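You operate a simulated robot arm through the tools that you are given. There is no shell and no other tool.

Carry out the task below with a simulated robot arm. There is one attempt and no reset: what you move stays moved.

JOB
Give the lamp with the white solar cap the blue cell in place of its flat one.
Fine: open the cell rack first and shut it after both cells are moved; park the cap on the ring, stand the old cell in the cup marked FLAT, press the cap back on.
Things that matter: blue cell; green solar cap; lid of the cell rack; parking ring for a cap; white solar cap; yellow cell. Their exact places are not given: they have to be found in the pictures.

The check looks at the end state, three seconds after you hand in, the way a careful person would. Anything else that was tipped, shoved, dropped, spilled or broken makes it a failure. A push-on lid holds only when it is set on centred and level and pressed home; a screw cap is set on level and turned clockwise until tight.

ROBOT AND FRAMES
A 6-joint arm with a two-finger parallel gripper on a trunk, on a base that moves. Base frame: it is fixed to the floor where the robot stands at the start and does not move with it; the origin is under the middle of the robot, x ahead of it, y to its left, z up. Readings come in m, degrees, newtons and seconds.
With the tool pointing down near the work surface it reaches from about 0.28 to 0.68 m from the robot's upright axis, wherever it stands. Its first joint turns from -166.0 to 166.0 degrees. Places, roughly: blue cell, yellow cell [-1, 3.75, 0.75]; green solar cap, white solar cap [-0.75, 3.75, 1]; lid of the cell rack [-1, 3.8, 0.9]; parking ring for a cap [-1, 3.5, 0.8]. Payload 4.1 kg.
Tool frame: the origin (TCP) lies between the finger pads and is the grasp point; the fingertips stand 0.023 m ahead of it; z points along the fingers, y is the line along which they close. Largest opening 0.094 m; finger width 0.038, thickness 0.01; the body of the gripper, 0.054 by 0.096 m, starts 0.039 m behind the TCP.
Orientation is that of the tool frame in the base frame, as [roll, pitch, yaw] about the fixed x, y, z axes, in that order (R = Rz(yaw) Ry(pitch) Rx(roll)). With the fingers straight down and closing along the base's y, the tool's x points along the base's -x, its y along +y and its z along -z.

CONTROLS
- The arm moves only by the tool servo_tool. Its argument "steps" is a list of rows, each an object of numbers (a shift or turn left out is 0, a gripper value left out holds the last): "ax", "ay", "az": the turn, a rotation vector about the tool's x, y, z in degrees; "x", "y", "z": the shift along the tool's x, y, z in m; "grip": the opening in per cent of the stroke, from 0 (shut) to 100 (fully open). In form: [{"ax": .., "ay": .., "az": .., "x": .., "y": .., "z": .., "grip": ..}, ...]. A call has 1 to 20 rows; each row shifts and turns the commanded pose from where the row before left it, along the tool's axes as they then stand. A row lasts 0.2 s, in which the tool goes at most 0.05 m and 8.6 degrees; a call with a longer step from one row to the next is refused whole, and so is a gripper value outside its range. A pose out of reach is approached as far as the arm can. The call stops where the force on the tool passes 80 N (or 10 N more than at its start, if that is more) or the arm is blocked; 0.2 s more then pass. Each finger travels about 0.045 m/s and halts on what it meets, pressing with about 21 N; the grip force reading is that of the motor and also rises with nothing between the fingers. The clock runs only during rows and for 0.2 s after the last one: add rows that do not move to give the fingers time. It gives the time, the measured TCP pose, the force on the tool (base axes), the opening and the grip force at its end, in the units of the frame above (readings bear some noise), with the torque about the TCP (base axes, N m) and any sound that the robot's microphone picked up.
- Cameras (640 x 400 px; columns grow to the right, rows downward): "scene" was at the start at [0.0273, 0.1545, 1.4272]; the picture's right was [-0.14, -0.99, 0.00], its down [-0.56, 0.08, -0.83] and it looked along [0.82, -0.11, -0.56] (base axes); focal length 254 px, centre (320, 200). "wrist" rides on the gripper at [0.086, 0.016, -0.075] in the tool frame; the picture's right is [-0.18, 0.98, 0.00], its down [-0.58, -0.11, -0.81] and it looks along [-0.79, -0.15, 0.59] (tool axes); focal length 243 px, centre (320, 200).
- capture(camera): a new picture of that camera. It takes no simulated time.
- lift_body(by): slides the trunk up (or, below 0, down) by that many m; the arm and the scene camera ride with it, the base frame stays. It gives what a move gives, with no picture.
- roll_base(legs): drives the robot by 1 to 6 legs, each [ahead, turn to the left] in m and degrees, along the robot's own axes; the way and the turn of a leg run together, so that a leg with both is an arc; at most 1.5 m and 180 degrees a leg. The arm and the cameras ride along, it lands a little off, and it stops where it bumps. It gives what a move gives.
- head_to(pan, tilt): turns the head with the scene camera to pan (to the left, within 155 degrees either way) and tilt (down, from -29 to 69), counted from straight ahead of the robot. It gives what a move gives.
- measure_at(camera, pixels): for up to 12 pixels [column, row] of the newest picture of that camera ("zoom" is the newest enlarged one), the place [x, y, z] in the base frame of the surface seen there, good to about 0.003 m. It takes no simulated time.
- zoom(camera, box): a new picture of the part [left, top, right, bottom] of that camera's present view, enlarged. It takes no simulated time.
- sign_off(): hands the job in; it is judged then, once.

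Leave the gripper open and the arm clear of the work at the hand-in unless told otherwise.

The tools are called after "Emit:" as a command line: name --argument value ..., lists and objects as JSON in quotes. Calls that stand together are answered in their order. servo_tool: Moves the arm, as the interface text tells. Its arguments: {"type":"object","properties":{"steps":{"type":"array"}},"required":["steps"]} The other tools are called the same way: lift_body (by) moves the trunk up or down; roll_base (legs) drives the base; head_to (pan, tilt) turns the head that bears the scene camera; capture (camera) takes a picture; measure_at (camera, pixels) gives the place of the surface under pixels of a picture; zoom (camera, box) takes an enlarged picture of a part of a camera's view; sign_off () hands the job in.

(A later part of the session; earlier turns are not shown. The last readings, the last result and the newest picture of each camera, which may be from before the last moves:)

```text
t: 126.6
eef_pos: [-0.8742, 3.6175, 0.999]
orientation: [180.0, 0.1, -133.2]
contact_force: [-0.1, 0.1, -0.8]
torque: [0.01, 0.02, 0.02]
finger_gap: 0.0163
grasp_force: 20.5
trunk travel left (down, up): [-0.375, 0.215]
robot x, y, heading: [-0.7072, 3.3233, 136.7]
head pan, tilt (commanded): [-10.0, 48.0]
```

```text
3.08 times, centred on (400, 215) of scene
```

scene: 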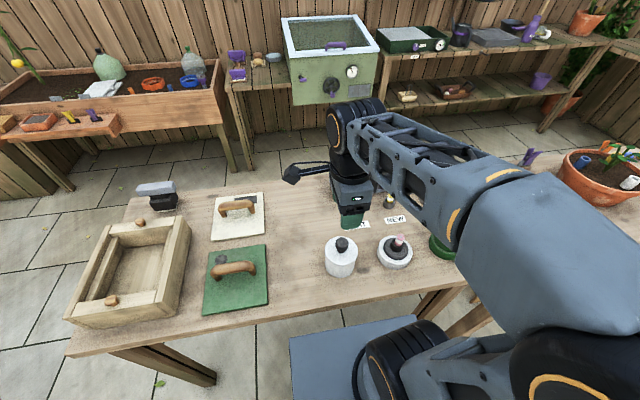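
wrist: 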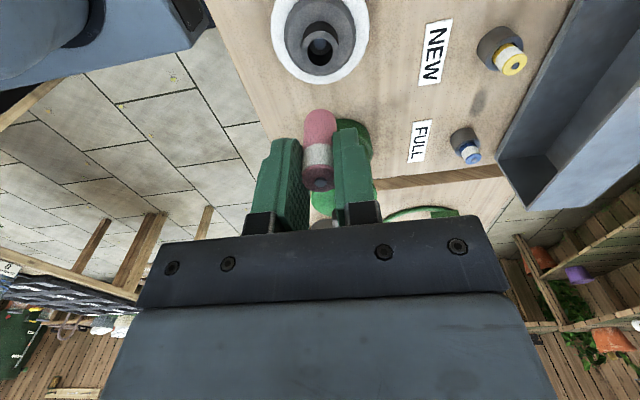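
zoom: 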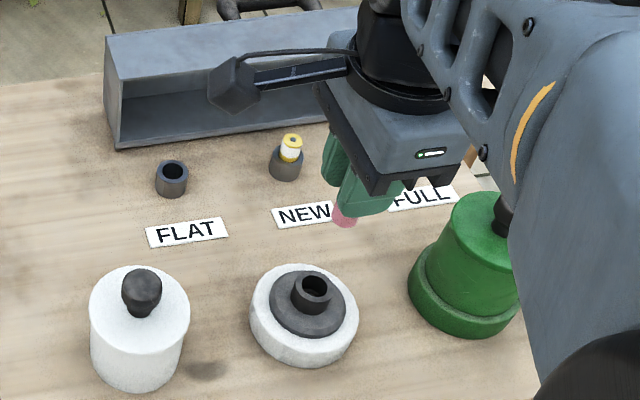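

The cell is out and hanging straight. Now I need the FLAT cup's precise centre: zoom in on it.

Emit:
zoom --camera "scene" --box '[370, 190, 400, 220]'

```text
13.33 times, centred on (385, 205) of scene
```

zoom: 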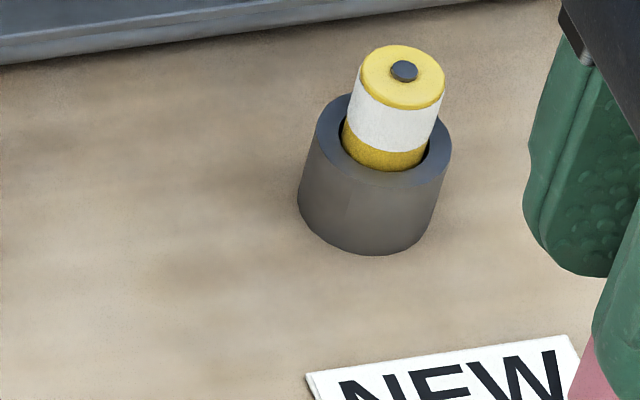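

That was the NEW cup; FLAT is around scene (352,207). Zooming there.

Emit:
zoom --camera "scene" --box '[337, 190, 367, 220]'

```text
13.33 times, centred on (352, 205) of scene
```

zoom: 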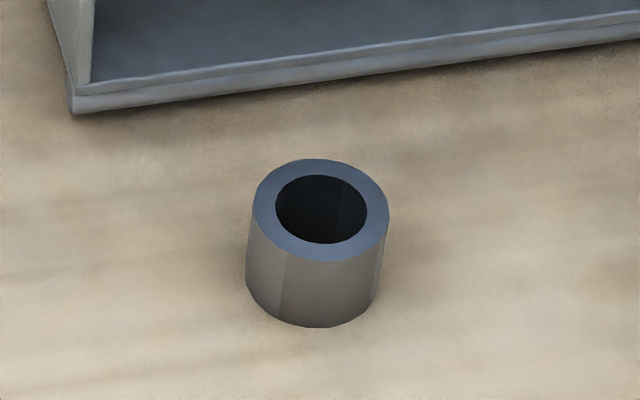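

Measuring points all around the FLAT cup's rim.

Emit:
measure_at --camera "zoom" --pixels '[[263, 210], [378, 210], [320, 167], [322, 252], [280, 180], [362, 240], [362, 180], [280, 240], [320, 220], [320, 300], [256, 205], [386, 215]]'

```text
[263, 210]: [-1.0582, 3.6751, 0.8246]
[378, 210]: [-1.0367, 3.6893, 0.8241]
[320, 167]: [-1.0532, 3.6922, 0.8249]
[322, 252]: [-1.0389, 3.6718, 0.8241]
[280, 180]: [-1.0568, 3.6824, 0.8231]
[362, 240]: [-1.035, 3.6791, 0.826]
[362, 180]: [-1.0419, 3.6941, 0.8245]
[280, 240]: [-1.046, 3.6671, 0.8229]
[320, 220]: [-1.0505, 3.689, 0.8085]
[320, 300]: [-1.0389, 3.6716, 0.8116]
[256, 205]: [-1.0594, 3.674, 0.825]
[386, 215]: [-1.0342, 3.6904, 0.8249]
```

FLAT cup centre ≈(-1.0460,3.6816), rim z 0.8245, bore ~20 mm. Now measuring how far the held cell hangs below the fingers, plus where its axis is.

Emit:
measure_at --camera "wrist" --pixels '[[320, 113], [320, 120], [306, 130], [334, 130], [320, 135], [305, 150], [334, 150], [318, 165], [318, 184], [513, 62], [470, 154]]'

Emit:
zoom --camera "wrist" --box '[270, 90, 370, 200]'

```text
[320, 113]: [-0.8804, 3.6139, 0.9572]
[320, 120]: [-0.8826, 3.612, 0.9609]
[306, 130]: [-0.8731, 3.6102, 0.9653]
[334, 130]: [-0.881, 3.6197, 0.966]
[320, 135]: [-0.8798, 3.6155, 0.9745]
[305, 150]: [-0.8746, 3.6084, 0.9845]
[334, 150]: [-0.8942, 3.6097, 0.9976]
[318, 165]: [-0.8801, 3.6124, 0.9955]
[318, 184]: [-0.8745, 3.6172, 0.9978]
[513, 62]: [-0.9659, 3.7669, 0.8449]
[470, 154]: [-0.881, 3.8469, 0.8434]
```

```text
3.64 times, centred on (320, 145) of wrist
```

zoom: 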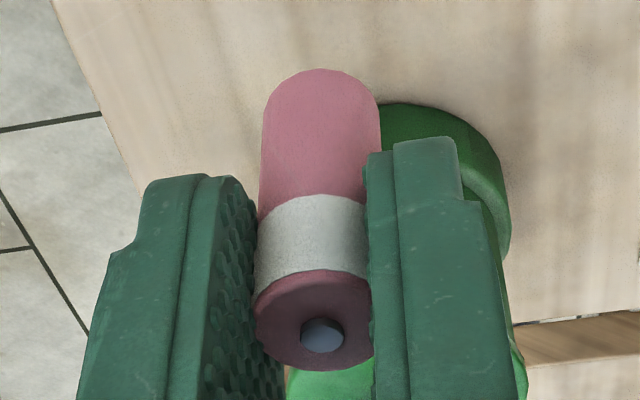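

The cell is ~43 mm long, bottom ≈43 mm below the TCP. Moving to the FLAT cup: 0.0704 left, 0.1695 forward, then down to hover with the cell ~3 cm above the rim.

Emit:
servo_tool --steps '[{"x": 0.0176, "y": 0.0424}, {"x": 0.0176, "y": 0.0424}, {"x": 0.0176, "y": 0.0424}, {"x": 0.0176, "y": 0.0423}, {}, {"z": 0.04}, {"z": 0.04}, {"z": 0.015}, {}]'

Emit:
capture --camera "wrist"

Emit:
zoom --camera "scene" --box '[310, 150, 410, 240]'

```text
t: 128.6
eef_pos: [-1.0443, 3.6813, 0.9044]
orientation: [-179.9, 0.1, -133.2]
contact_force: [0.0, -0.6, -1.0]
torque: [-0.01, -0.02, 0.0]
finger_gap: 0.0164
grasp_force: 21.1
trunk travel left (down, up): [-0.375, 0.215]
robot x, y, heading: [-0.7071, 3.3196, 136.8]
head pan, tilt (commanded): [-10.0, 48.0]
```

```text
taken
```

wrist: 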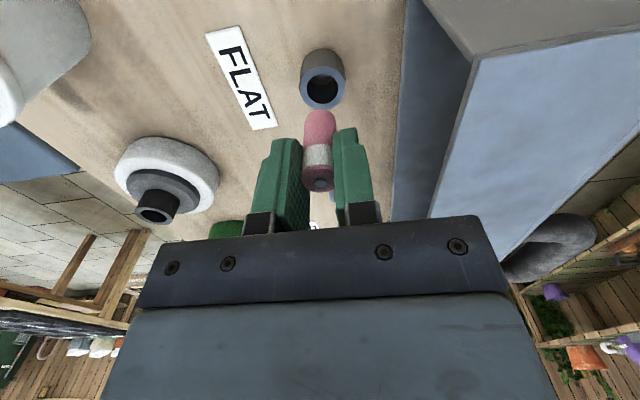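

```text
4.44 times, centred on (360, 195) of scene
```

zoom: 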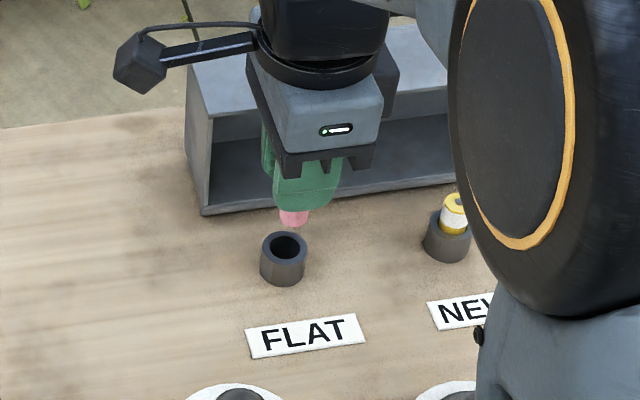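

Looks well aligned. Zooming to compare cell axis and cup bore precisely.

Emit:
zoom --camera "wrist" --box '[270, 40, 370, 200]'

```text
2.50 times, centred on (320, 120) of wrist
```

zoom: 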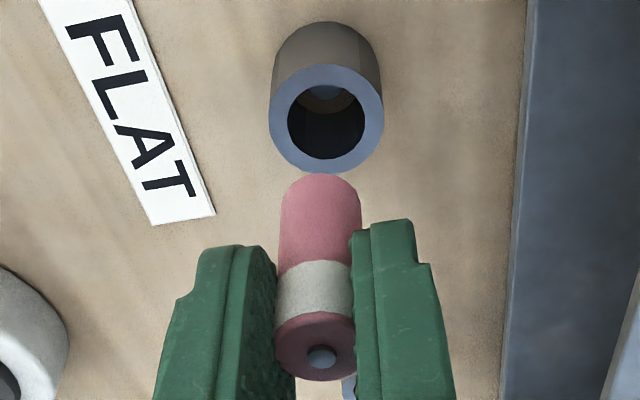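

Cup bore is at wrist col 322.4 vs cell axis at 320: I'll shift +1.5 mm in y (+0.5 mm x), then descend to rim height and inspect.

Emit:
servo_tool --steps '[{"x": 0.0005, "y": 0.0015}, {"z": 0.015}, {"z": 0.015}, {}]'

Emit:
zoom --camera "wrist" --box '[270, 40, 370, 200]'

Emit:
zoom --camera "scene" --box '[325, 170, 385, 230]'

```text
t: 129.6
eef_pos: [-1.0479, 3.6803, 0.8734]
orientation: [180.0, 0.1, -133.2]
contact_force: [-0.3, -0.3, -0.3]
torque: [0.03, 0.02, -0.04]
finger_gap: 0.0168
grasp_force: 21.6
trunk travel left (down, up): [-0.375, 0.215]
robot x, y, heading: [-0.7058, 3.3228, 136.9]
head pan, tilt (commanded): [-10.0, 48.0]
```

```text
2.50 times, centred on (320, 120) of wrist
```

zoom: 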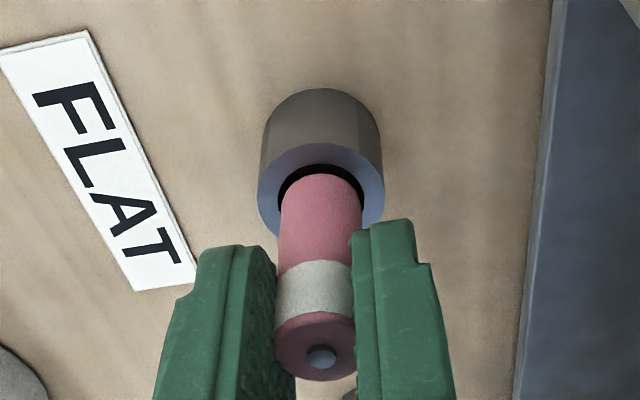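

```text
6.67 times, centred on (355, 200) of scene
```

zoom: 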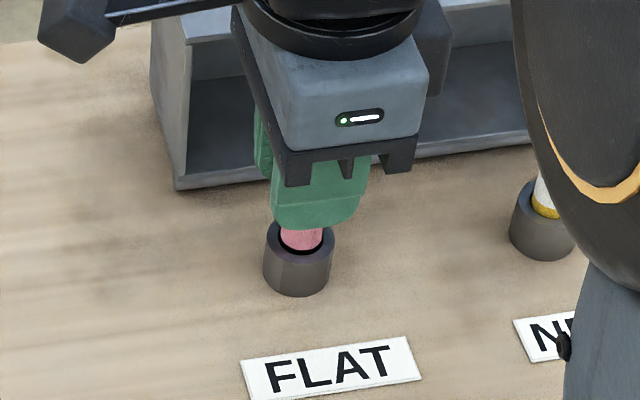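

The cell is centred at the bore's mouth. Descending another 22 mm.

Emit:
servo_tool --steps '[{"z": 0.006}, {"z": 0.006}, {"z": 0.006}, {"z": 0.004}, {}]'

Emit:
zoom --camera "scene" --box '[325, 170, 385, 230]'

```text
t: 130.8
eef_pos: [-1.048, 3.6815, 0.851]
orientation: [-179.9, 0.0, -133.2]
contact_force: [0.5, 0.2, -0.3]
torque: [-0.01, 0.0, 0.0]
finger_gap: 0.0166
grasp_force: 21.2
trunk travel left (down, up): [-0.375, 0.215]
robot x, y, heading: [-0.7081, 3.3235, 136.8]
head pan, tilt (commanded): [-10.0, 48.0]
```

```text
6.67 times, centred on (355, 200) of scene
```

zoom: 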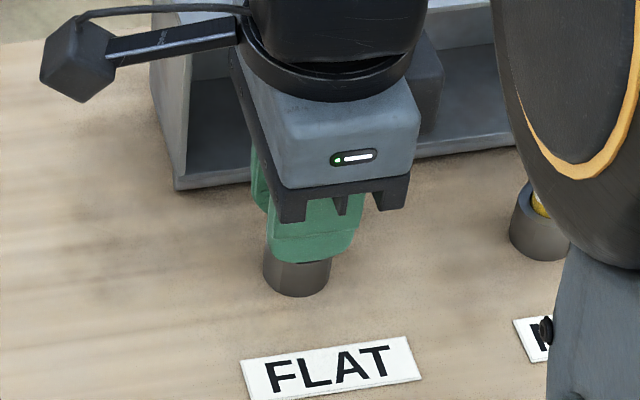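

No contact; fingertips ~3 mm above the rim. One more mm, then open gently to ~36 mm so the cell settles into the cup, and rise.

Emit:
servo_tool --steps '[{"z": 0.001}, {"grip": 38}, {"grip": 38}, {"grip": 38}, {}, {"z": -0.015}, {"z": -0.025}, {"z": -0.04}, {"z": -0.04}, {}]'

Emit:
capture --camera "wrist"

Emit:
zoom --camera "scene" --box '[325, 165, 425, 255]'

```text
t: 133.0
eef_pos: [-1.0461, 3.6818, 0.9717]
orientation: [-180.0, 0.1, -133.2]
contact_force: [0.0, -0.2, 0.8]
torque: [0.0, 0.01, 0.02]
finger_gap: 0.0358
grasp_force: 0.1
trunk travel left (down, up): [-0.375, 0.215]
robot x, y, heading: [-0.7063, 3.3242, 136.9]
head pan, tilt (commanded): [-10.0, 48.0]
```

```text
taken
```

wrist: 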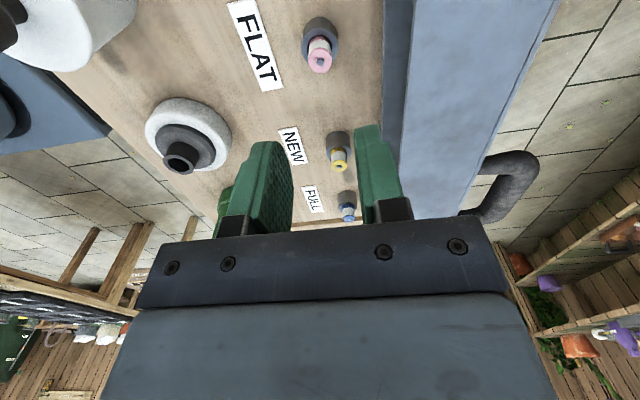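

```text
4.44 times, centred on (375, 210) of scene
```

zoom: 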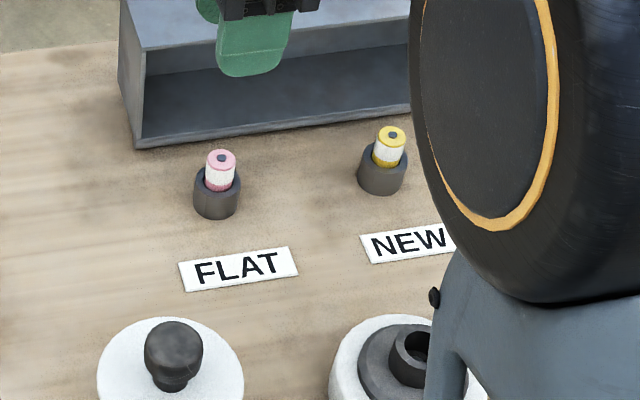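

The pink cell stands in the FLAT cup. Next the blue cell in FULL. Moving right 0.11 m to view it with the wrist camera.

Emit:
servo_tool --steps '[{"x": -0.037, "z": -0.015}, {"x": -0.037, "z": -0.015}, {"x": -0.037, "z": -0.01}, {}]'

Emit:
capture --camera "wrist"

Emit:
zoom --camera "wrist" --box '[280, 80, 400, 220]'

```text
t: 134.0
eef_pos: [-0.9702, 3.7629, 1.0135]
orientation: [-179.9, 0.0, -133.3]
contact_force: [0.4, 0.1, 0.0]
torque: [-0.01, -0.01, 0.01]
finger_gap: 0.0356
grasp_force: 0.2
trunk travel left (down, up): [-0.375, 0.215]
robot x, y, heading: [-0.71, 3.3208, 136.9]
head pan, tilt (commanded): [-10.0, 48.0]
```

```text
taken
```

wrist: 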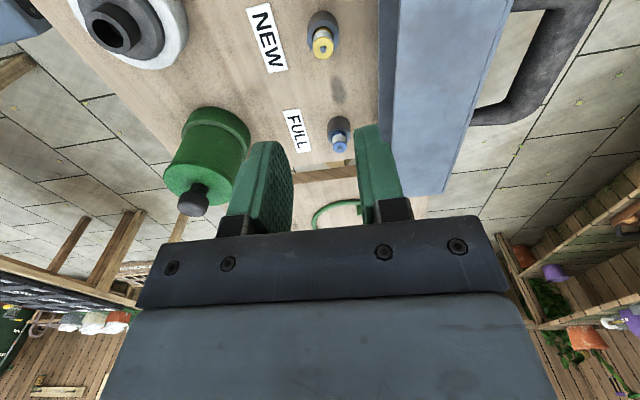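

```text
2.86 times, centred on (340, 150) of wrist
```

zoom: 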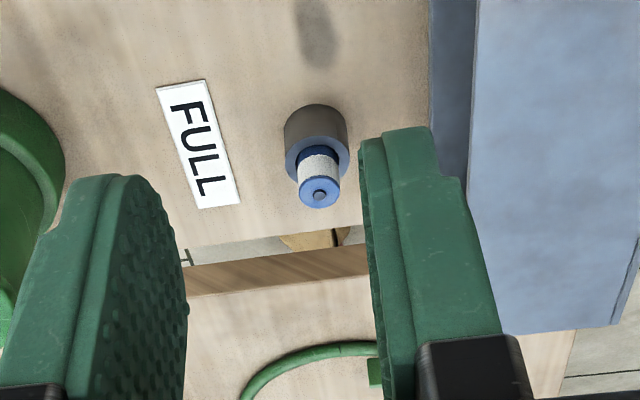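

Measuring the blue cell top and cup rim.

Emit:
measure_at --camera "zoom" --pixels '[[319, 192], [302, 188], [337, 188], [319, 204], [319, 180], [290, 155], [345, 155], [318, 145], [316, 110], [319, 170]]'

```text
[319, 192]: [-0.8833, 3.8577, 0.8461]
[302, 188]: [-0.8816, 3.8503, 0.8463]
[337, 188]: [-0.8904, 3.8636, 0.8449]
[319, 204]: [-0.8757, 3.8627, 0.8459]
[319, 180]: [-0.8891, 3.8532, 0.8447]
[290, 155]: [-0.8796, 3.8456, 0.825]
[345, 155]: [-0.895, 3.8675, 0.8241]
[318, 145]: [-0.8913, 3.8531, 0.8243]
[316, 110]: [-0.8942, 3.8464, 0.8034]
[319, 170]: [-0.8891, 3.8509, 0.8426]
```

Blue cell top ≈(-0.8842,3.8575,0.846). Moving 0.128 right, 2 mm forward, then down to hover at z≈0.91.

Emit:
servo_tool --steps '[{"x": -0.0427, "y": 0.0007}, {"x": -0.0427, "y": 0.0007}, {"x": -0.0427, "y": 0.0007}, {}, {"z": 0.04}, {"z": 0.04}, {"z": 0.02}, {}]'

Emit:
zoom --camera "wrist" --box '[260, 40, 380, 220]'

Emit:
capture --camera "scene"

```text
t: 135.8
eef_pos: [-0.8854, 3.8555, 0.9116]
orientation: [-180.0, 0.1, -133.3]
contact_force: [-0.3, -0.2, -0.3]
torque: [0.0, -0.01, 0.02]
finger_gap: 0.0356
grasp_force: 0.0
trunk travel left (down, up): [-0.375, 0.215]
robot x, y, heading: [-0.7073, 3.3215, 136.6]
head pan, tilt (commanded): [-10.0, 48.0]
```

```text
2.22 times, centred on (320, 130) of wrist
```

zoom: 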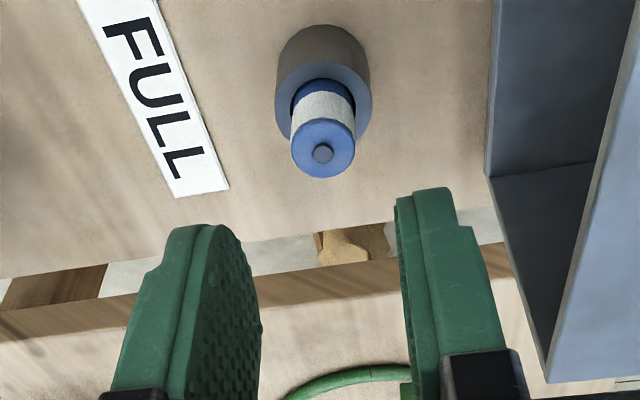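

```text
taken
```

scene: 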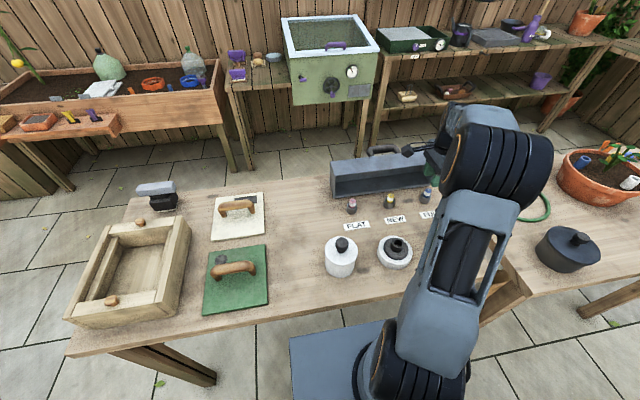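

The nub is at zoom (323,152); expected row suggests the cell is ~4 mm further right. Measuring again to confirm.

Emit:
measure_at --camera "zoom" --pixels '[[323, 153], [294, 150], [352, 150], [323, 172], [323, 130], [280, 100], [370, 100], [323, 175]]'

```text
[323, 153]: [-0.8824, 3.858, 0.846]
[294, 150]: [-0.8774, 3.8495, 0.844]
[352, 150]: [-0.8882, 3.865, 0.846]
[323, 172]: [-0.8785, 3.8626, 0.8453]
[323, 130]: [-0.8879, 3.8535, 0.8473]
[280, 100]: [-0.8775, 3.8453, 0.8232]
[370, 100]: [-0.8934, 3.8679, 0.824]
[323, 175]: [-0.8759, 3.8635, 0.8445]
```

Cell centre (-0.8828,3.8578): shift 3 mm right, then descend to TCP z≈0.850 (tips just above the cup rim) and close gently.

Emit:
servo_tool --steps '[{"x": -0.003}, {"z": 0.02}, {"z": 0.02}, {"z": 0.021}, {}, {"grip": 0}, {"grip": 0}, {"grip": 0}, {}]'

Emit:
zoom --camera "wrist" --box '[270, 40, 370, 200]'

```text
t: 137.8
eef_pos: [-0.8844, 3.8586, 0.8506]
orientation: [-179.9, 0.1, -133.2]
contact_force: [0.1, -0.9, 0.4]
torque: [-0.01, -0.04, -0.03]
finger_gap: 0.0166
grasp_force: 20.8
trunk travel left (down, up): [-0.375, 0.215]
robot x, y, heading: [-0.7065, 3.3244, 136.7]
head pan, tilt (commanded): [-10.0, 48.0]
```

```text
2.50 times, centred on (320, 120) of wrist
```

zoom: 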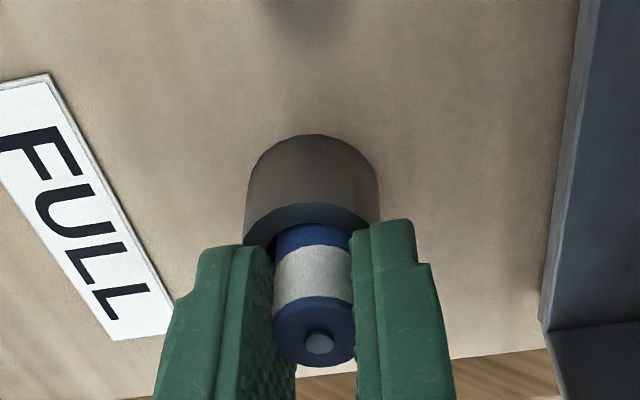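

Blue cell gripped (16.6 mm) with no side force. Lifting straight up to z≈1.0.

Emit:
servo_tool --steps '[{"z": -0.004}, {"z": -0.006}, {"z": -0.015}, {"z": -0.025}, {"z": -0.04}, {"z": -0.04}, {"z": -0.02}, {}]'

Emit:
capture --camera "wrist"

Emit:
zoom --camera "scene" --box '[325, 150, 465, 280]'

```text
t: 139.6
eef_pos: [-0.883, 3.8558, 1.0033]
orientation: [-179.9, 0.1, -133.2]
contact_force: [0.4, 0.2, 0.3]
torque: [0.06, 0.01, -0.01]
finger_gap: 0.0164
grasp_force: 21.6
trunk travel left (down, up): [-0.375, 0.215]
robot x, y, heading: [-0.703, 3.3215, 136.5]
head pan, tilt (commanded): [-10.0, 48.0]
```

```text
taken
```

wrist: 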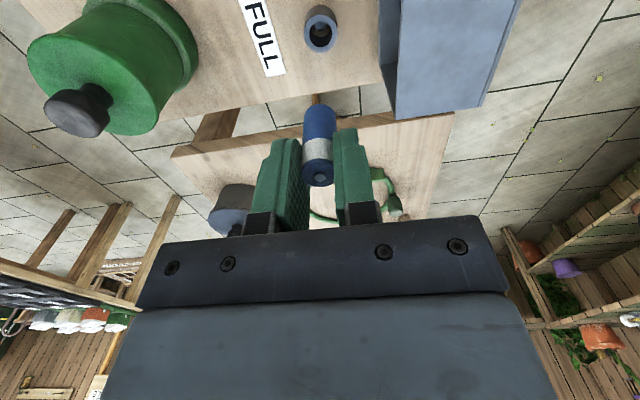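

```text
3.08 times, centred on (395, 215) of scene
```

zoom: 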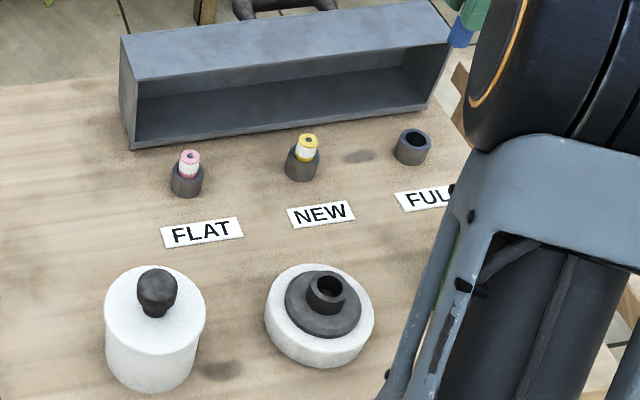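

Blue cell is out of the FULL cup. Returning to the lamp: 0.1712 left and 0.1731 back, staying high, then I'll check alignment with the socket.

Emit:
servo_tool --steps '[{"x": 0.03424, "y": -0.03462}, {"x": 0.03424, "y": -0.03462}, {"x": 0.03424, "y": -0.03462}, {"x": 0.03424, "y": -0.03462}, {"x": 0.03424, "y": -0.03462}, {}, {"z": 0.03}, {"z": 0.02}, {}]'

Emit:
capture --camera "wrist"

Emit:
zoom --camera "wrist" --box '[260, 20, 380, 200]'

Emit:
zoom --camera "scene" --box '[360, 180, 440, 280]'

```text
t: 141.6
eef_pos: [-0.8747, 3.618, 0.9519]
orientation: [-179.9, 0.2, -133.1]
contact_force: [0.1, 0.4, -0.4]
torque: [-0.01, -0.03, 0.01]
finger_gap: 0.0166
grasp_force: 21.6
trunk travel left (down, up): [-0.375, 0.215]
robot x, y, heading: [-0.7033, 3.3203, 136.9]
head pan, tilt (commanded): [-10.0, 48.0]
```

```text
taken
```

wrist: 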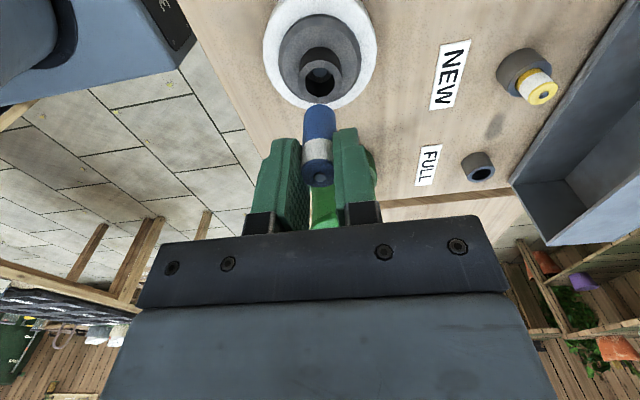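

```text
2.22 times, centred on (320, 110) of wrist
```

zoom: 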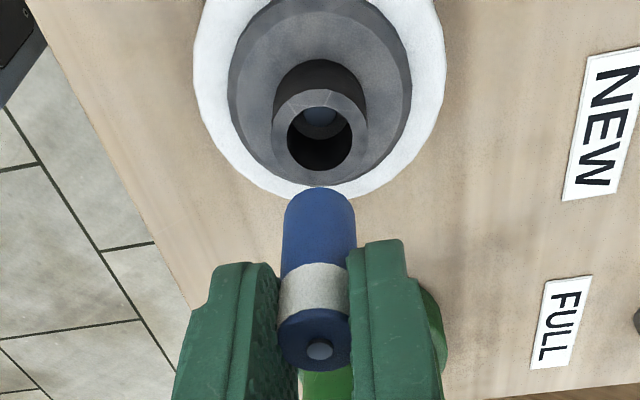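

```text
4.00 times, centred on (400, 230) of scene
```

zoom: 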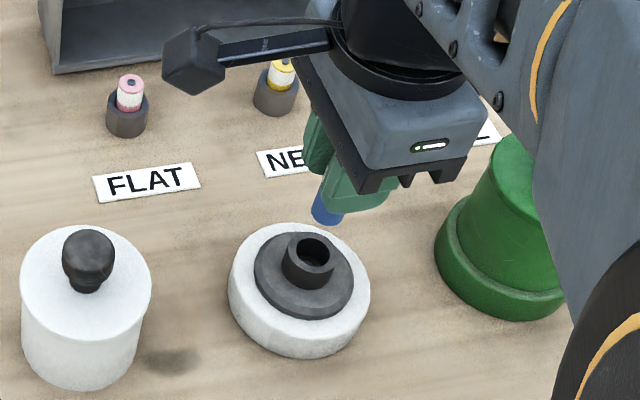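

Socket bore centred at about wrist (320,82), matching the expected line under the TCP. Quick measurement of the rim to confirm.

Emit:
measure_at --camera "zoom" --pixels '[[280, 138], [360, 138], [320, 100], [320, 178], [291, 112], [349, 112], [320, 160], [320, 118]]'

```text
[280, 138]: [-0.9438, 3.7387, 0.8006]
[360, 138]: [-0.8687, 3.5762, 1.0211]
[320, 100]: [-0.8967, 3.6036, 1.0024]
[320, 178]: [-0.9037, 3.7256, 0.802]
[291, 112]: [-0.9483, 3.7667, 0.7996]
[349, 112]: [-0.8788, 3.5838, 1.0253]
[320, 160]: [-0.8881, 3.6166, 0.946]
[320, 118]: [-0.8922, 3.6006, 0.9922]
```

Those pixels referred to the newest zoom (scene), so I'll redo it on the wrist picture.

Emit:
measure_at --camera "wrist" --pixels '[[302, 82], [338, 82], [320, 65], [320, 99], [307, 70], [333, 95], [333, 70], [307, 95], [320, 85], [320, 182]]'

```text
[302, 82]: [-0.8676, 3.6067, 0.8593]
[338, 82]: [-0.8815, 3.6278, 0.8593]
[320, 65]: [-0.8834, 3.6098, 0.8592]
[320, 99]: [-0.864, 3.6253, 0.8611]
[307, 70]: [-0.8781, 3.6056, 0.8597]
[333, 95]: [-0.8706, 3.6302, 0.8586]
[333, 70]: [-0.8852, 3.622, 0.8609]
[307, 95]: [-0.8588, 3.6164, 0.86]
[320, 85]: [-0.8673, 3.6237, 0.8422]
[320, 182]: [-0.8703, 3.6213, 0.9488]
```

Rim centre (-0.8737,3.6180), matching the TCP. Descending: first to just above the rim, then inspect.

Emit:
servo_tool --steps '[{"z": 0.015}, {"z": 0.015}, {"z": 0.008}, {}]'

Emit:
zoom --camera "wrist" --box '[260, 20, 380, 200]'

Emit:
zoom --camera "scene" --box '[370, 200, 430, 270]'

```text
t: 142.6
eef_pos: [-0.8751, 3.617, 0.9133]
orientation: [-179.9, 0.2, -133.2]
contact_force: [-0.1, -0.7, -0.6]
torque: [-0.01, 0.02, -0.01]
finger_gap: 0.0169
grasp_force: 20.9
trunk travel left (down, up): [-0.375, 0.215]
robot x, y, heading: [-0.7103, 3.3203, 136.6]
head pan, tilt (commanded): [-10.0, 48.0]
```

```text
2.22 times, centred on (320, 110) of wrist
```

zoom: 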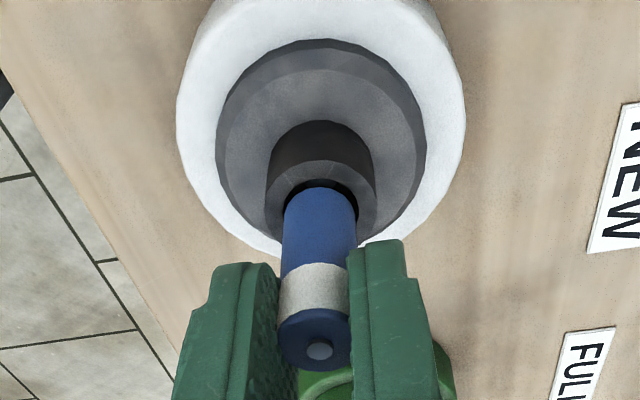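

```text
5.71 times, centred on (400, 235) of scene
```

zoom: 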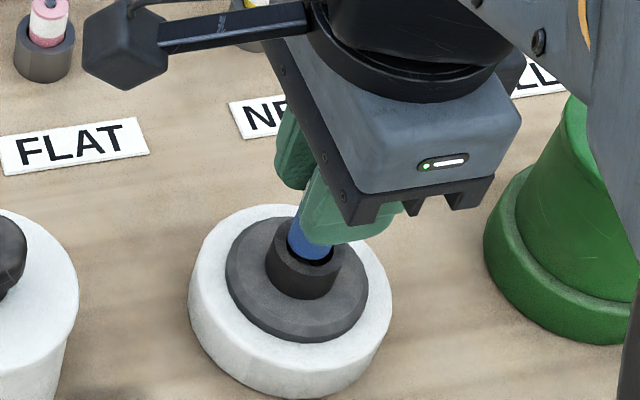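

Centred at the socket mouth. Lowering the last ~18 mm in small steps.

Emit:
servo_tool --steps '[{"z": 0.005}, {"z": 0.005}, {"z": 0.004}, {"z": 0.003}, {}]'

```text
t: 143.8
eef_pos: [-0.8745, 3.6163, 0.8966]
orientation: [-180.0, 0.1, -133.2]
contact_force: [3.6, 4.9, 0.5]
torque: [0.18, -0.12, -0.02]
finger_gap: 0.0164
grasp_force: 20.7
trunk travel left (down, up): [-0.375, 0.215]
robot x, y, heading: [-0.703, 3.3204, 137.0]
head pan, tilt (commanded): [-10.0, 48.0]
```

A slight side force (+6 N to the right along the table): the cell touches the bore's left wall. Shifting 1 mm right.

Emit:
servo_tool --steps '[{"x": -0.001}, {}]'

```text
t: 144.4
eef_pos: [-0.8747, 3.6169, 0.8956]
orientation: [-179.8, 0.0, -133.1]
contact_force: [1.4, 1.5, 1.0]
torque: [0.07, -0.01, 0.02]
finger_gap: 0.0165
grasp_force: 21.4
trunk travel left (down, up): [-0.375, 0.215]
robot x, y, heading: [-0.7065, 3.3236, 136.9]
head pan, tilt (commanded): [-10.0, 48.0]
```

Side force nearly gone. A little more right and down to bottom out the cell.

Emit:
servo_tool --steps '[{"x": -0.0005, "z": 0.0015}, {"z": 0.0015}, {}]'

Emit:
zoom --camera "wrist" --box '[260, 20, 380, 200]'

```text
t: 145.2
eef_pos: [-0.8733, 3.616, 0.8922]
orientation: [-179.9, 0.1, -133.3]
contact_force: [0.3, 0.6, -1.1]
torque: [0.0, 0.03, -0.01]
finger_gap: 0.0166
grasp_force: 21.1
trunk travel left (down, up): [-0.375, 0.215]
robot x, y, heading: [-0.7047, 3.3221, 136.9]
head pan, tilt (commanded): [-10.0, 48.0]
```

```text
2.22 times, centred on (320, 110) of wrist
```

zoom: 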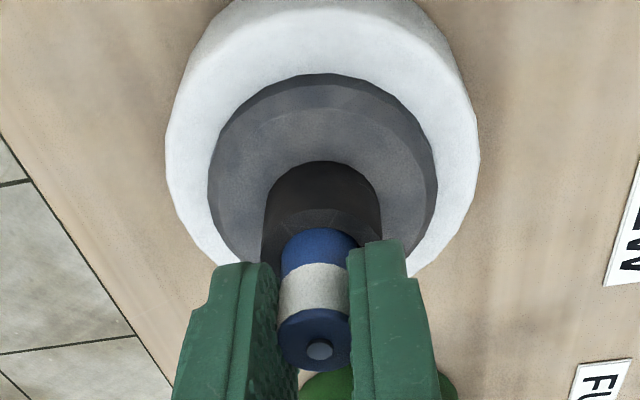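

Still no floor contact. Lowering 1.5 mm at a time.

Emit:
servo_tool --steps '[{"z": 0.0015}, {"z": 0.0015}, {}]'

```text
t: 146.0
eef_pos: [-0.8734, 3.6185, 0.8897]
orientation: [179.9, 0.1, -133.2]
contact_force: [1.8, 2.7, 8.4]
torque: [0.06, -0.09, 0.01]
finger_gap: 0.0168
grasp_force: 21.2
trunk travel left (down, up): [-0.375, 0.215]
robot x, y, heading: [-0.7119, 3.3208, 137.0]
head pan, tilt (commanded): [-10.0, 48.0]
```

8 N upward: the cell has bottomed out. Opening and rising.

Emit:
servo_tool --steps '[{"z": -0.0008}, {"grip": 40}, {"grip": 40}, {"grip": 40}, {}, {"z": -0.01}, {"z": -0.02}, {"z": -0.03}, {"z": -0.04}, {"z": -0.04}, {}]'

Emit:
capture --camera "wrist"

Emit:
zoom --camera "scene" --box '[370, 200, 430, 270]'

```text
t: 148.4
eef_pos: [-0.8745, 3.6176, 1.0324]
orientation: [-179.9, 0.2, -133.2]
contact_force: [0.3, 0.4, 0.2]
torque: [0.0, 0.0, 0.01]
finger_gap: 0.0375
grasp_force: 0.0
trunk travel left (down, up): [-0.375, 0.215]
robot x, y, heading: [-0.7039, 3.3266, 136.9]
head pan, tilt (commanded): [-10.0, 48.0]
```

```text
taken
```

wrist: 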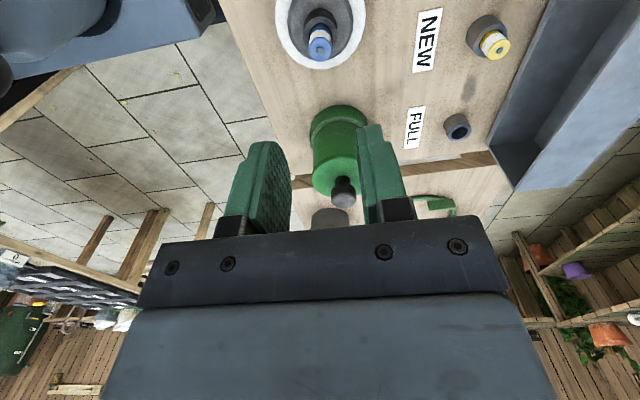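

```text
5.71 times, centred on (400, 235) of scene
```

zoom: 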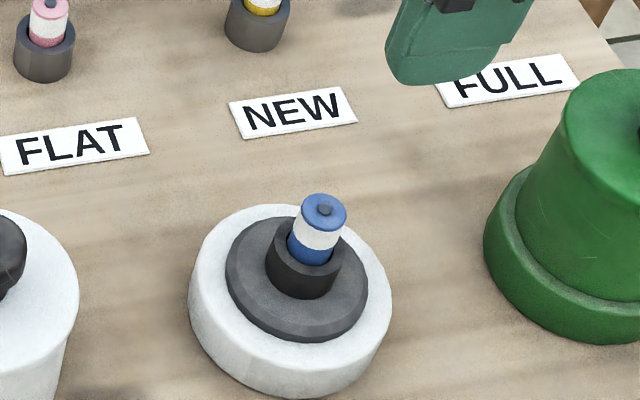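

Blue cell seated in the lamp, pink in FLAT, yellow untouched in NEW. Now the cap: move left 0.1485 m to the parked cap, open to 60 %, and hover over its knob.

Emit:
servo_tool --steps '[{"x": 0.0371, "grip": 60}, {"x": 0.0371}, {"x": 0.0371}, {"x": 0.0372, "y": -0.0005}, {}, {"z": 0.04}, {"z": 0.03}, {}]'

Emit:
capture --camera "wrist"

```text
t: 150.2
eef_pos: [-0.9736, 3.5104, 0.9591]
orientation: [180.0, 0.1, -133.1]
contact_force: [0.2, -1.1, 0.3]
torque: [0.0, 0.0, -0.01]
finger_gap: 0.0562
grasp_force: 0.1
trunk travel left (down, up): [-0.375, 0.215]
robot x, y, heading: [-0.7068, 3.3227, 136.7]
head pan, tilt (commanded): [-10.0, 48.0]
```

```text
taken
```

wrist: 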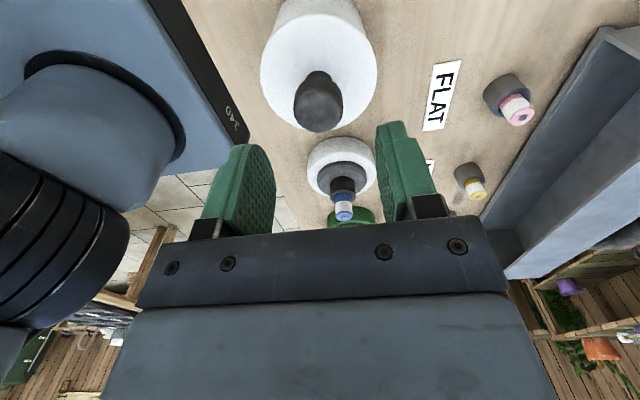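

The knob sits centred between the open fingers (318,105). Descending 0.058 m and gripping it.

Emit:
servo_tool --steps '[{"z": 0.02}, {"z": 0.02}, {"z": 0.018}, {}, {"grip": 0}, {"grip": 0}, {"grip": 0}, {"grip": 0}, {}]'

Emit:
capture --camera "wrist"

```text
t: 152.2
eef_pos: [-0.9745, 3.5109, 0.9027]
orientation: [180.0, 0.1, -133.2]
contact_force: [0.1, 0.6, -0.2]
torque: [-0.02, 0.06, 0.04]
finger_gap: 0.0288
grasp_force: 21.2
trunk travel left (down, up): [-0.375, 0.215]
robot x, y, heading: [-0.7049, 3.3156, 136.6]
head pan, tilt (commanded): [-10.0, 48.0]
```

```text
taken
```

wrist: 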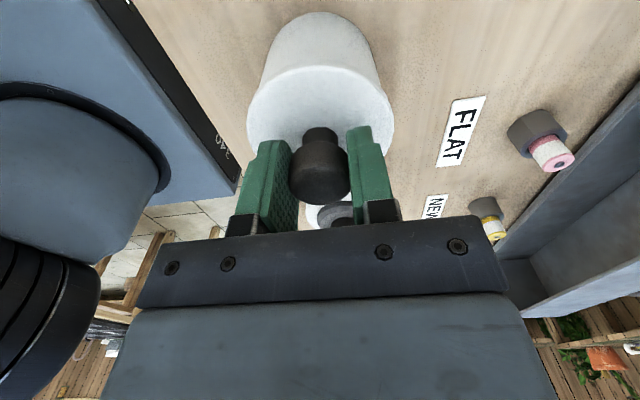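

Knob gripped exactly as before. Lifting the cap off the ring and up to z≈1.05.

Emit:
servo_tool --steps '[{"z": -0.004}, {"z": -0.008}, {"z": -0.015}, {"z": -0.025}, {"z": -0.035}, {"z": -0.035}, {"z": -0.028}, {}]'

Emit:
capture --camera "wrist"

Emit:
zoom --camera "scene" --box '[310, 180, 440, 290]'

```text
t: 154.0
eef_pos: [-0.9738, 3.5085, 1.0512]
orientation: [-179.8, 0.1, -133.2]
contact_force: [0.0, 0.1, -1.3]
torque: [-0.01, 0.01, -0.02]
finger_gap: 0.029
grasp_force: 21.1
trunk travel left (down, up): [-0.375, 0.215]
robot x, y, heading: [-0.7015, 3.3223, 136.6]
head pan, tilt (commanded): [-10.0, 48.0]
```

```text
taken
```

wrist: 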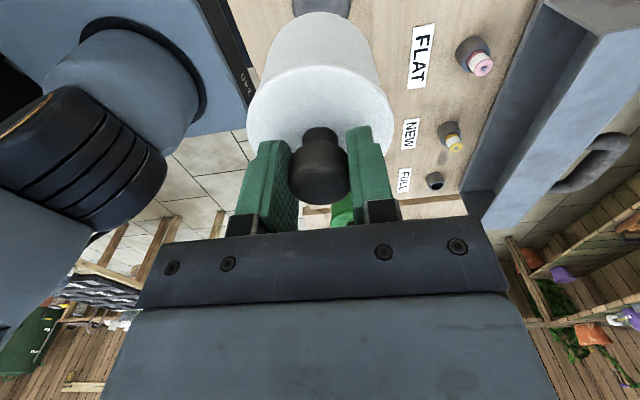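

```text
3.64 times, centred on (375, 235) of scene
```

zoom: 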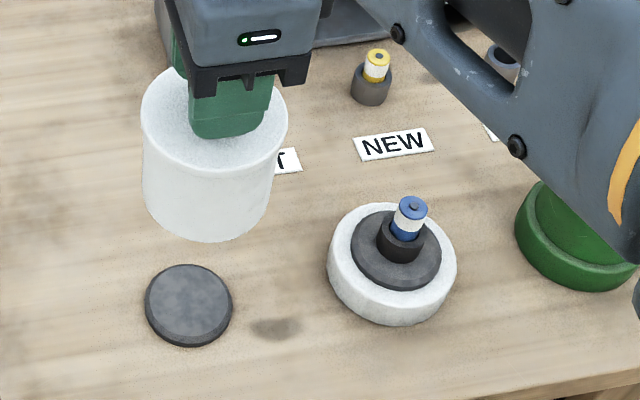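

Moving the cap back over the lamp (0.1485 m right), then lowering until its rim is ~2 cm above the spigot.

Emit:
servo_tool --steps '[{"x": -0.0371}, {"x": -0.0371}, {"x": -0.0371}, {"x": -0.0372}, {}, {"z": 0.03}, {"z": 0.03}, {"z": 0.025}, {}]'

Emit:
capture --camera "wrist"

Emit:
zoom --camera "scene" --box '[360, 190, 440, 280]'

```text
t: 156.0
eef_pos: [-0.8745, 3.6167, 0.9682]
orientation: [180.0, 0.1, -133.1]
contact_force: [-0.3, 0.1, 0.4]
torque: [0.0, 0.0, 0.0]
finger_gap: 0.0289
grasp_force: 21.1
trunk travel left (down, up): [-0.375, 0.215]
robot x, y, heading: [-0.7059, 3.3258, 137.0]
head pan, tilt (commanded): [-10.0, 48.0]
```

```text
taken
```

wrist: 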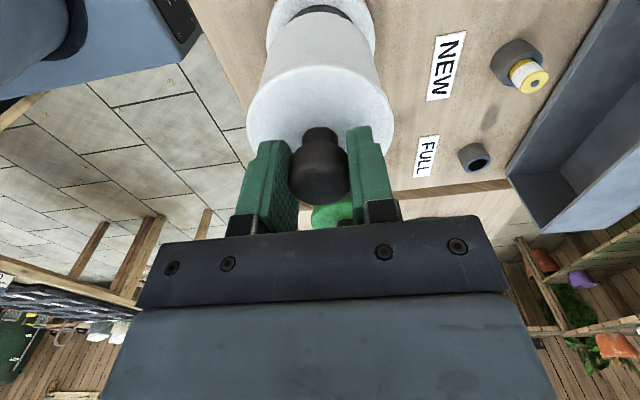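

```text
4.44 times, centred on (400, 235) of scene
```

zoom: 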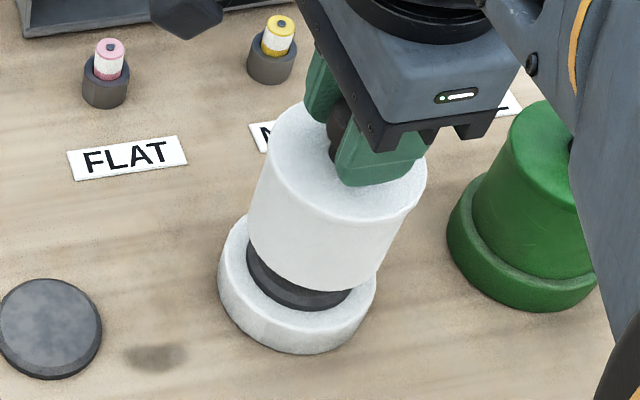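

Looks concentric. Lowering to just above the spigot (2 cm) and checking forces.

Emit:
servo_tool --steps '[{"z": 0.008}, {"z": 0.007}, {"z": 0.005}, {}]'

Emit:
zoom --camera "scene" --box '[360, 190, 440, 280]'

Emit:
zoom --camera "wrist" --box '[230, 0, 410, 180]'

```text
t: 157.0
eef_pos: [-0.8718, 3.6164, 0.9487]
orientation: [180.0, 0.1, -133.2]
contact_force: [-0.7, 1.1, 0.0]
torque: [0.0, 0.01, -0.01]
finger_gap: 0.0288
grasp_force: 21.5
trunk travel left (down, up): [-0.375, 0.215]
robot x, y, heading: [-0.7088, 3.3207, 136.8]
head pan, tilt (commanded): [-10.0, 48.0]
```

```text
4.44 times, centred on (400, 235) of scene
```

zoom: 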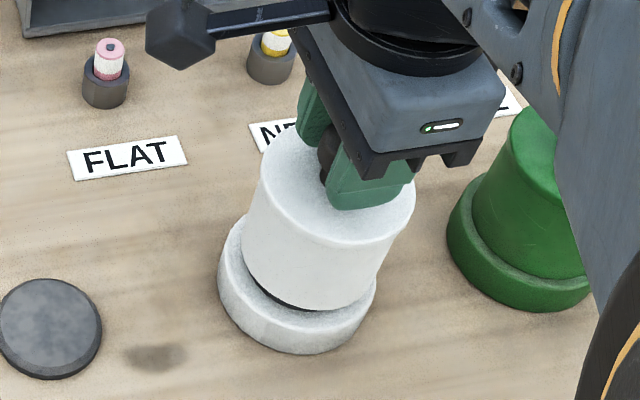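

```text
2.22 times, centred on (320, 90) of wrist
```

zoom: 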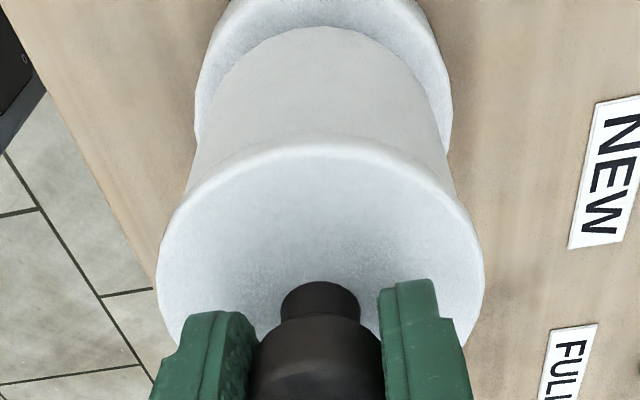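

Cap and base are concentric to within about 1 mm. Lowering onto the spigot in small steps.

Emit:
servo_tool --steps '[{"z": 0.003}, {"z": 0.003}, {"z": 0.003}, {"z": 0.002}, {}]'

```text
t: 158.2
eef_pos: [-0.8731, 3.6165, 0.9372]
orientation: [-179.9, 0.1, -133.1]
contact_force: [-0.1, 0.3, -0.7]
torque: [-0.04, -0.04, -0.01]
finger_gap: 0.029
grasp_force: 20.9
trunk travel left (down, up): [-0.375, 0.215]
robot x, y, heading: [-0.7072, 3.3191, 136.9]
head pan, tilt (commanded): [-10.0, 48.0]
```

No lateral force; cap sliding on. Now pressing further down in 1.5 mm steps.

Emit:
servo_tool --steps '[{"z": 0.0015}, {"z": 0.0015}, {"z": 0.0015}, {}]'

Emit:
zoom --camera "scene" --box '[360, 190, 440, 280]'

```text
t: 159.2
eef_pos: [-0.8738, 3.6166, 0.9323]
orientation: [179.8, 0.0, -133.3]
contact_force: [-5.4, 0.8, 7.4]
torque: [-0.25, 0.42, -0.07]
finger_gap: 0.0289
grasp_force: 21.4
trunk travel left (down, up): [-0.375, 0.215]
robot x, y, heading: [-0.7052, 3.3244, 136.9]
head pan, tilt (commanded): [-10.0, 48.0]
```

```text
4.44 times, centred on (400, 235) of scene
```

zoom: 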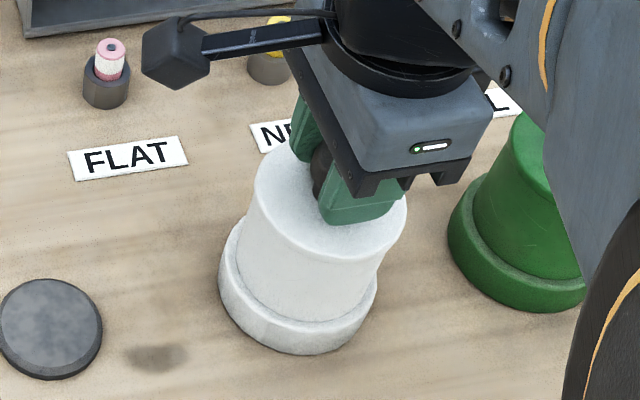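

Contact begins at the expected seat height. Pressing further to seat it firmly.

Emit:
servo_tool --steps '[{"z": 0.0015}, {"z": 0.0015}, {}]'

```text
t: 160.0
eef_pos: [-0.8741, 3.6178, 0.9303]
orientation: [180.0, 0.2, -133.2]
contact_force: [-7.6, 5.5, 15.7]
torque: [0.07, 0.03, 0.01]
finger_gap: 0.029
grasp_force: 21.0
trunk travel left (down, up): [-0.375, 0.215]
robot x, y, heading: [-0.7053, 3.3251, 136.9]
head pan, tilt (commanded): [-10.0, 48.0]
```

15.7 N up, with ~9 N pushing forward; I'll ease 1 mm forward to stay centred and press more.

Emit:
servo_tool --steps '[{"y": 0.001}, {"z": 0.002}, {"z": 0.002}, {}]'

Emit:
zoom --camera "scene" --box '[360, 190, 440, 280]'

```text
t: 161.0
eef_pos: [-0.8727, 3.6182, 0.926]
orientation: [179.9, 0.0, -133.1]
contact_force: [-2.4, 3.7, 20.5]
torque: [-0.03, 0.05, -0.02]
finger_gap: 0.0293
grasp_force: 20.8
trunk travel left (down, up): [-0.375, 0.215]
robot x, y, heading: [-0.7046, 3.3237, 137.1]
head pan, tilt (commanded): [-10.0, 48.0]
```

```text
4.44 times, centred on (400, 235) of scene
```

zoom: 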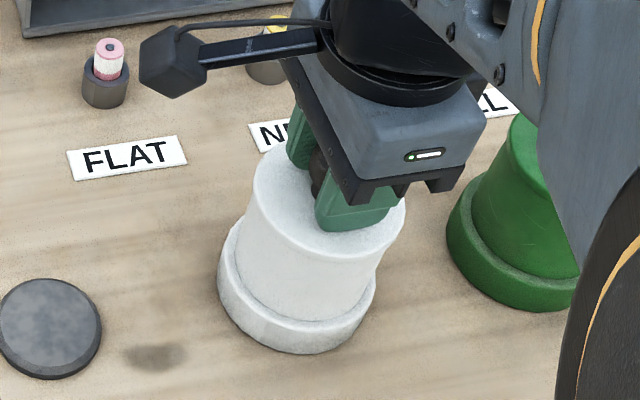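

The fingers are now slipping down the knob at ~20 N. I'll release, rise, close the fingers and press straight down on the knob top instead.

Emit:
servo_tool --steps '[{"z": -0.002, "grip": 60}, {"grip": 60}, {"grip": 60}, {}, {"z": -0.02}, {"z": -0.03}, {"z": -0.03}, {}]'

Emit:
capture --camera "wrist"

Emit:
zoom --camera "scene" --box '[360, 190, 440, 280]'

```text
t: 162.8
eef_pos: [-0.8743, 3.6177, 1.0056]
orientation: [180.0, 0.1, -133.2]
contact_force: [0.1, -0.5, -0.6]
torque: [0.0, 0.02, 0.02]
finger_gap: 0.0565
grasp_force: 0.1
trunk travel left (down, up): [-0.375, 0.215]
robot x, y, heading: [-0.7067, 3.3224, 136.9]
head pan, tilt (commanded): [-10.0, 48.0]
```

```text
taken
```

wrist: 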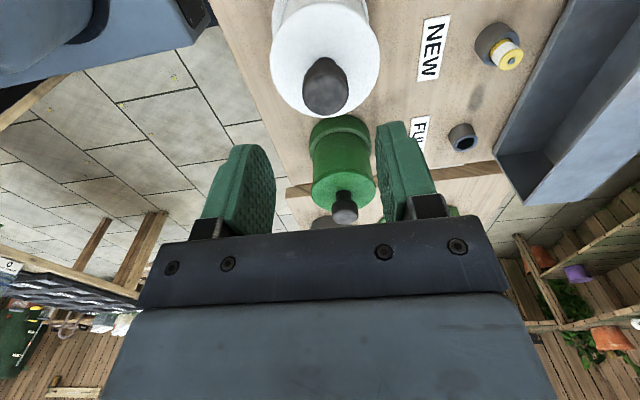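

```text
4.44 times, centred on (400, 235) of scene
```

zoom: 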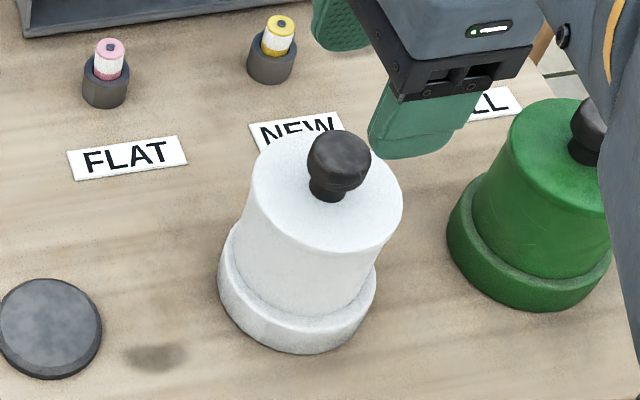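

I'll check the cap's seating: measure knob, cap top rim, and the base collar.

Emit:
measure_at --camera "wrist" --pixels '[[303, 92], [347, 92], [325, 108], [325, 66], [273, 45], [378, 45], [273, 60], [377, 60], [325, 80], [325, 100]]'

Emit:
measure_at --camera "zoom" --pixels '[[338, 150], [315, 160], [365, 160], [262, 180], [395, 210], [310, 235], [300, 145], [225, 270], [370, 300], [290, 330], [350, 225], [280, 210]]'

```text
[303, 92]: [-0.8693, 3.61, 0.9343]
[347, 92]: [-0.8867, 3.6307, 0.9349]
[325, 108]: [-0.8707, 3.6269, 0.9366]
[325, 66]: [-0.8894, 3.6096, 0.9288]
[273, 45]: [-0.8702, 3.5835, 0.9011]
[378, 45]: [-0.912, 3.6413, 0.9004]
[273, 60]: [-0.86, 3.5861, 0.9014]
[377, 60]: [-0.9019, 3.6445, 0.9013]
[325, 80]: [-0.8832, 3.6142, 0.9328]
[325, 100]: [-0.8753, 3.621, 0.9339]
```

```text
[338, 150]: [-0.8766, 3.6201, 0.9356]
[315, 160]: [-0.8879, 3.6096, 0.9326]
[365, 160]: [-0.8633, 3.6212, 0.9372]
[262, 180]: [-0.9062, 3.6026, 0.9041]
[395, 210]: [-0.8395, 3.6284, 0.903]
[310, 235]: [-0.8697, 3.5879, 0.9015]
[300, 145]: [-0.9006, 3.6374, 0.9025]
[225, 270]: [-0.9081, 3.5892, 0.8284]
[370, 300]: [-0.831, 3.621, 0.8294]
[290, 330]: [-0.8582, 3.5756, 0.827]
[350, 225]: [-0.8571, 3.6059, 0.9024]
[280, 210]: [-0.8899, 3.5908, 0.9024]
```

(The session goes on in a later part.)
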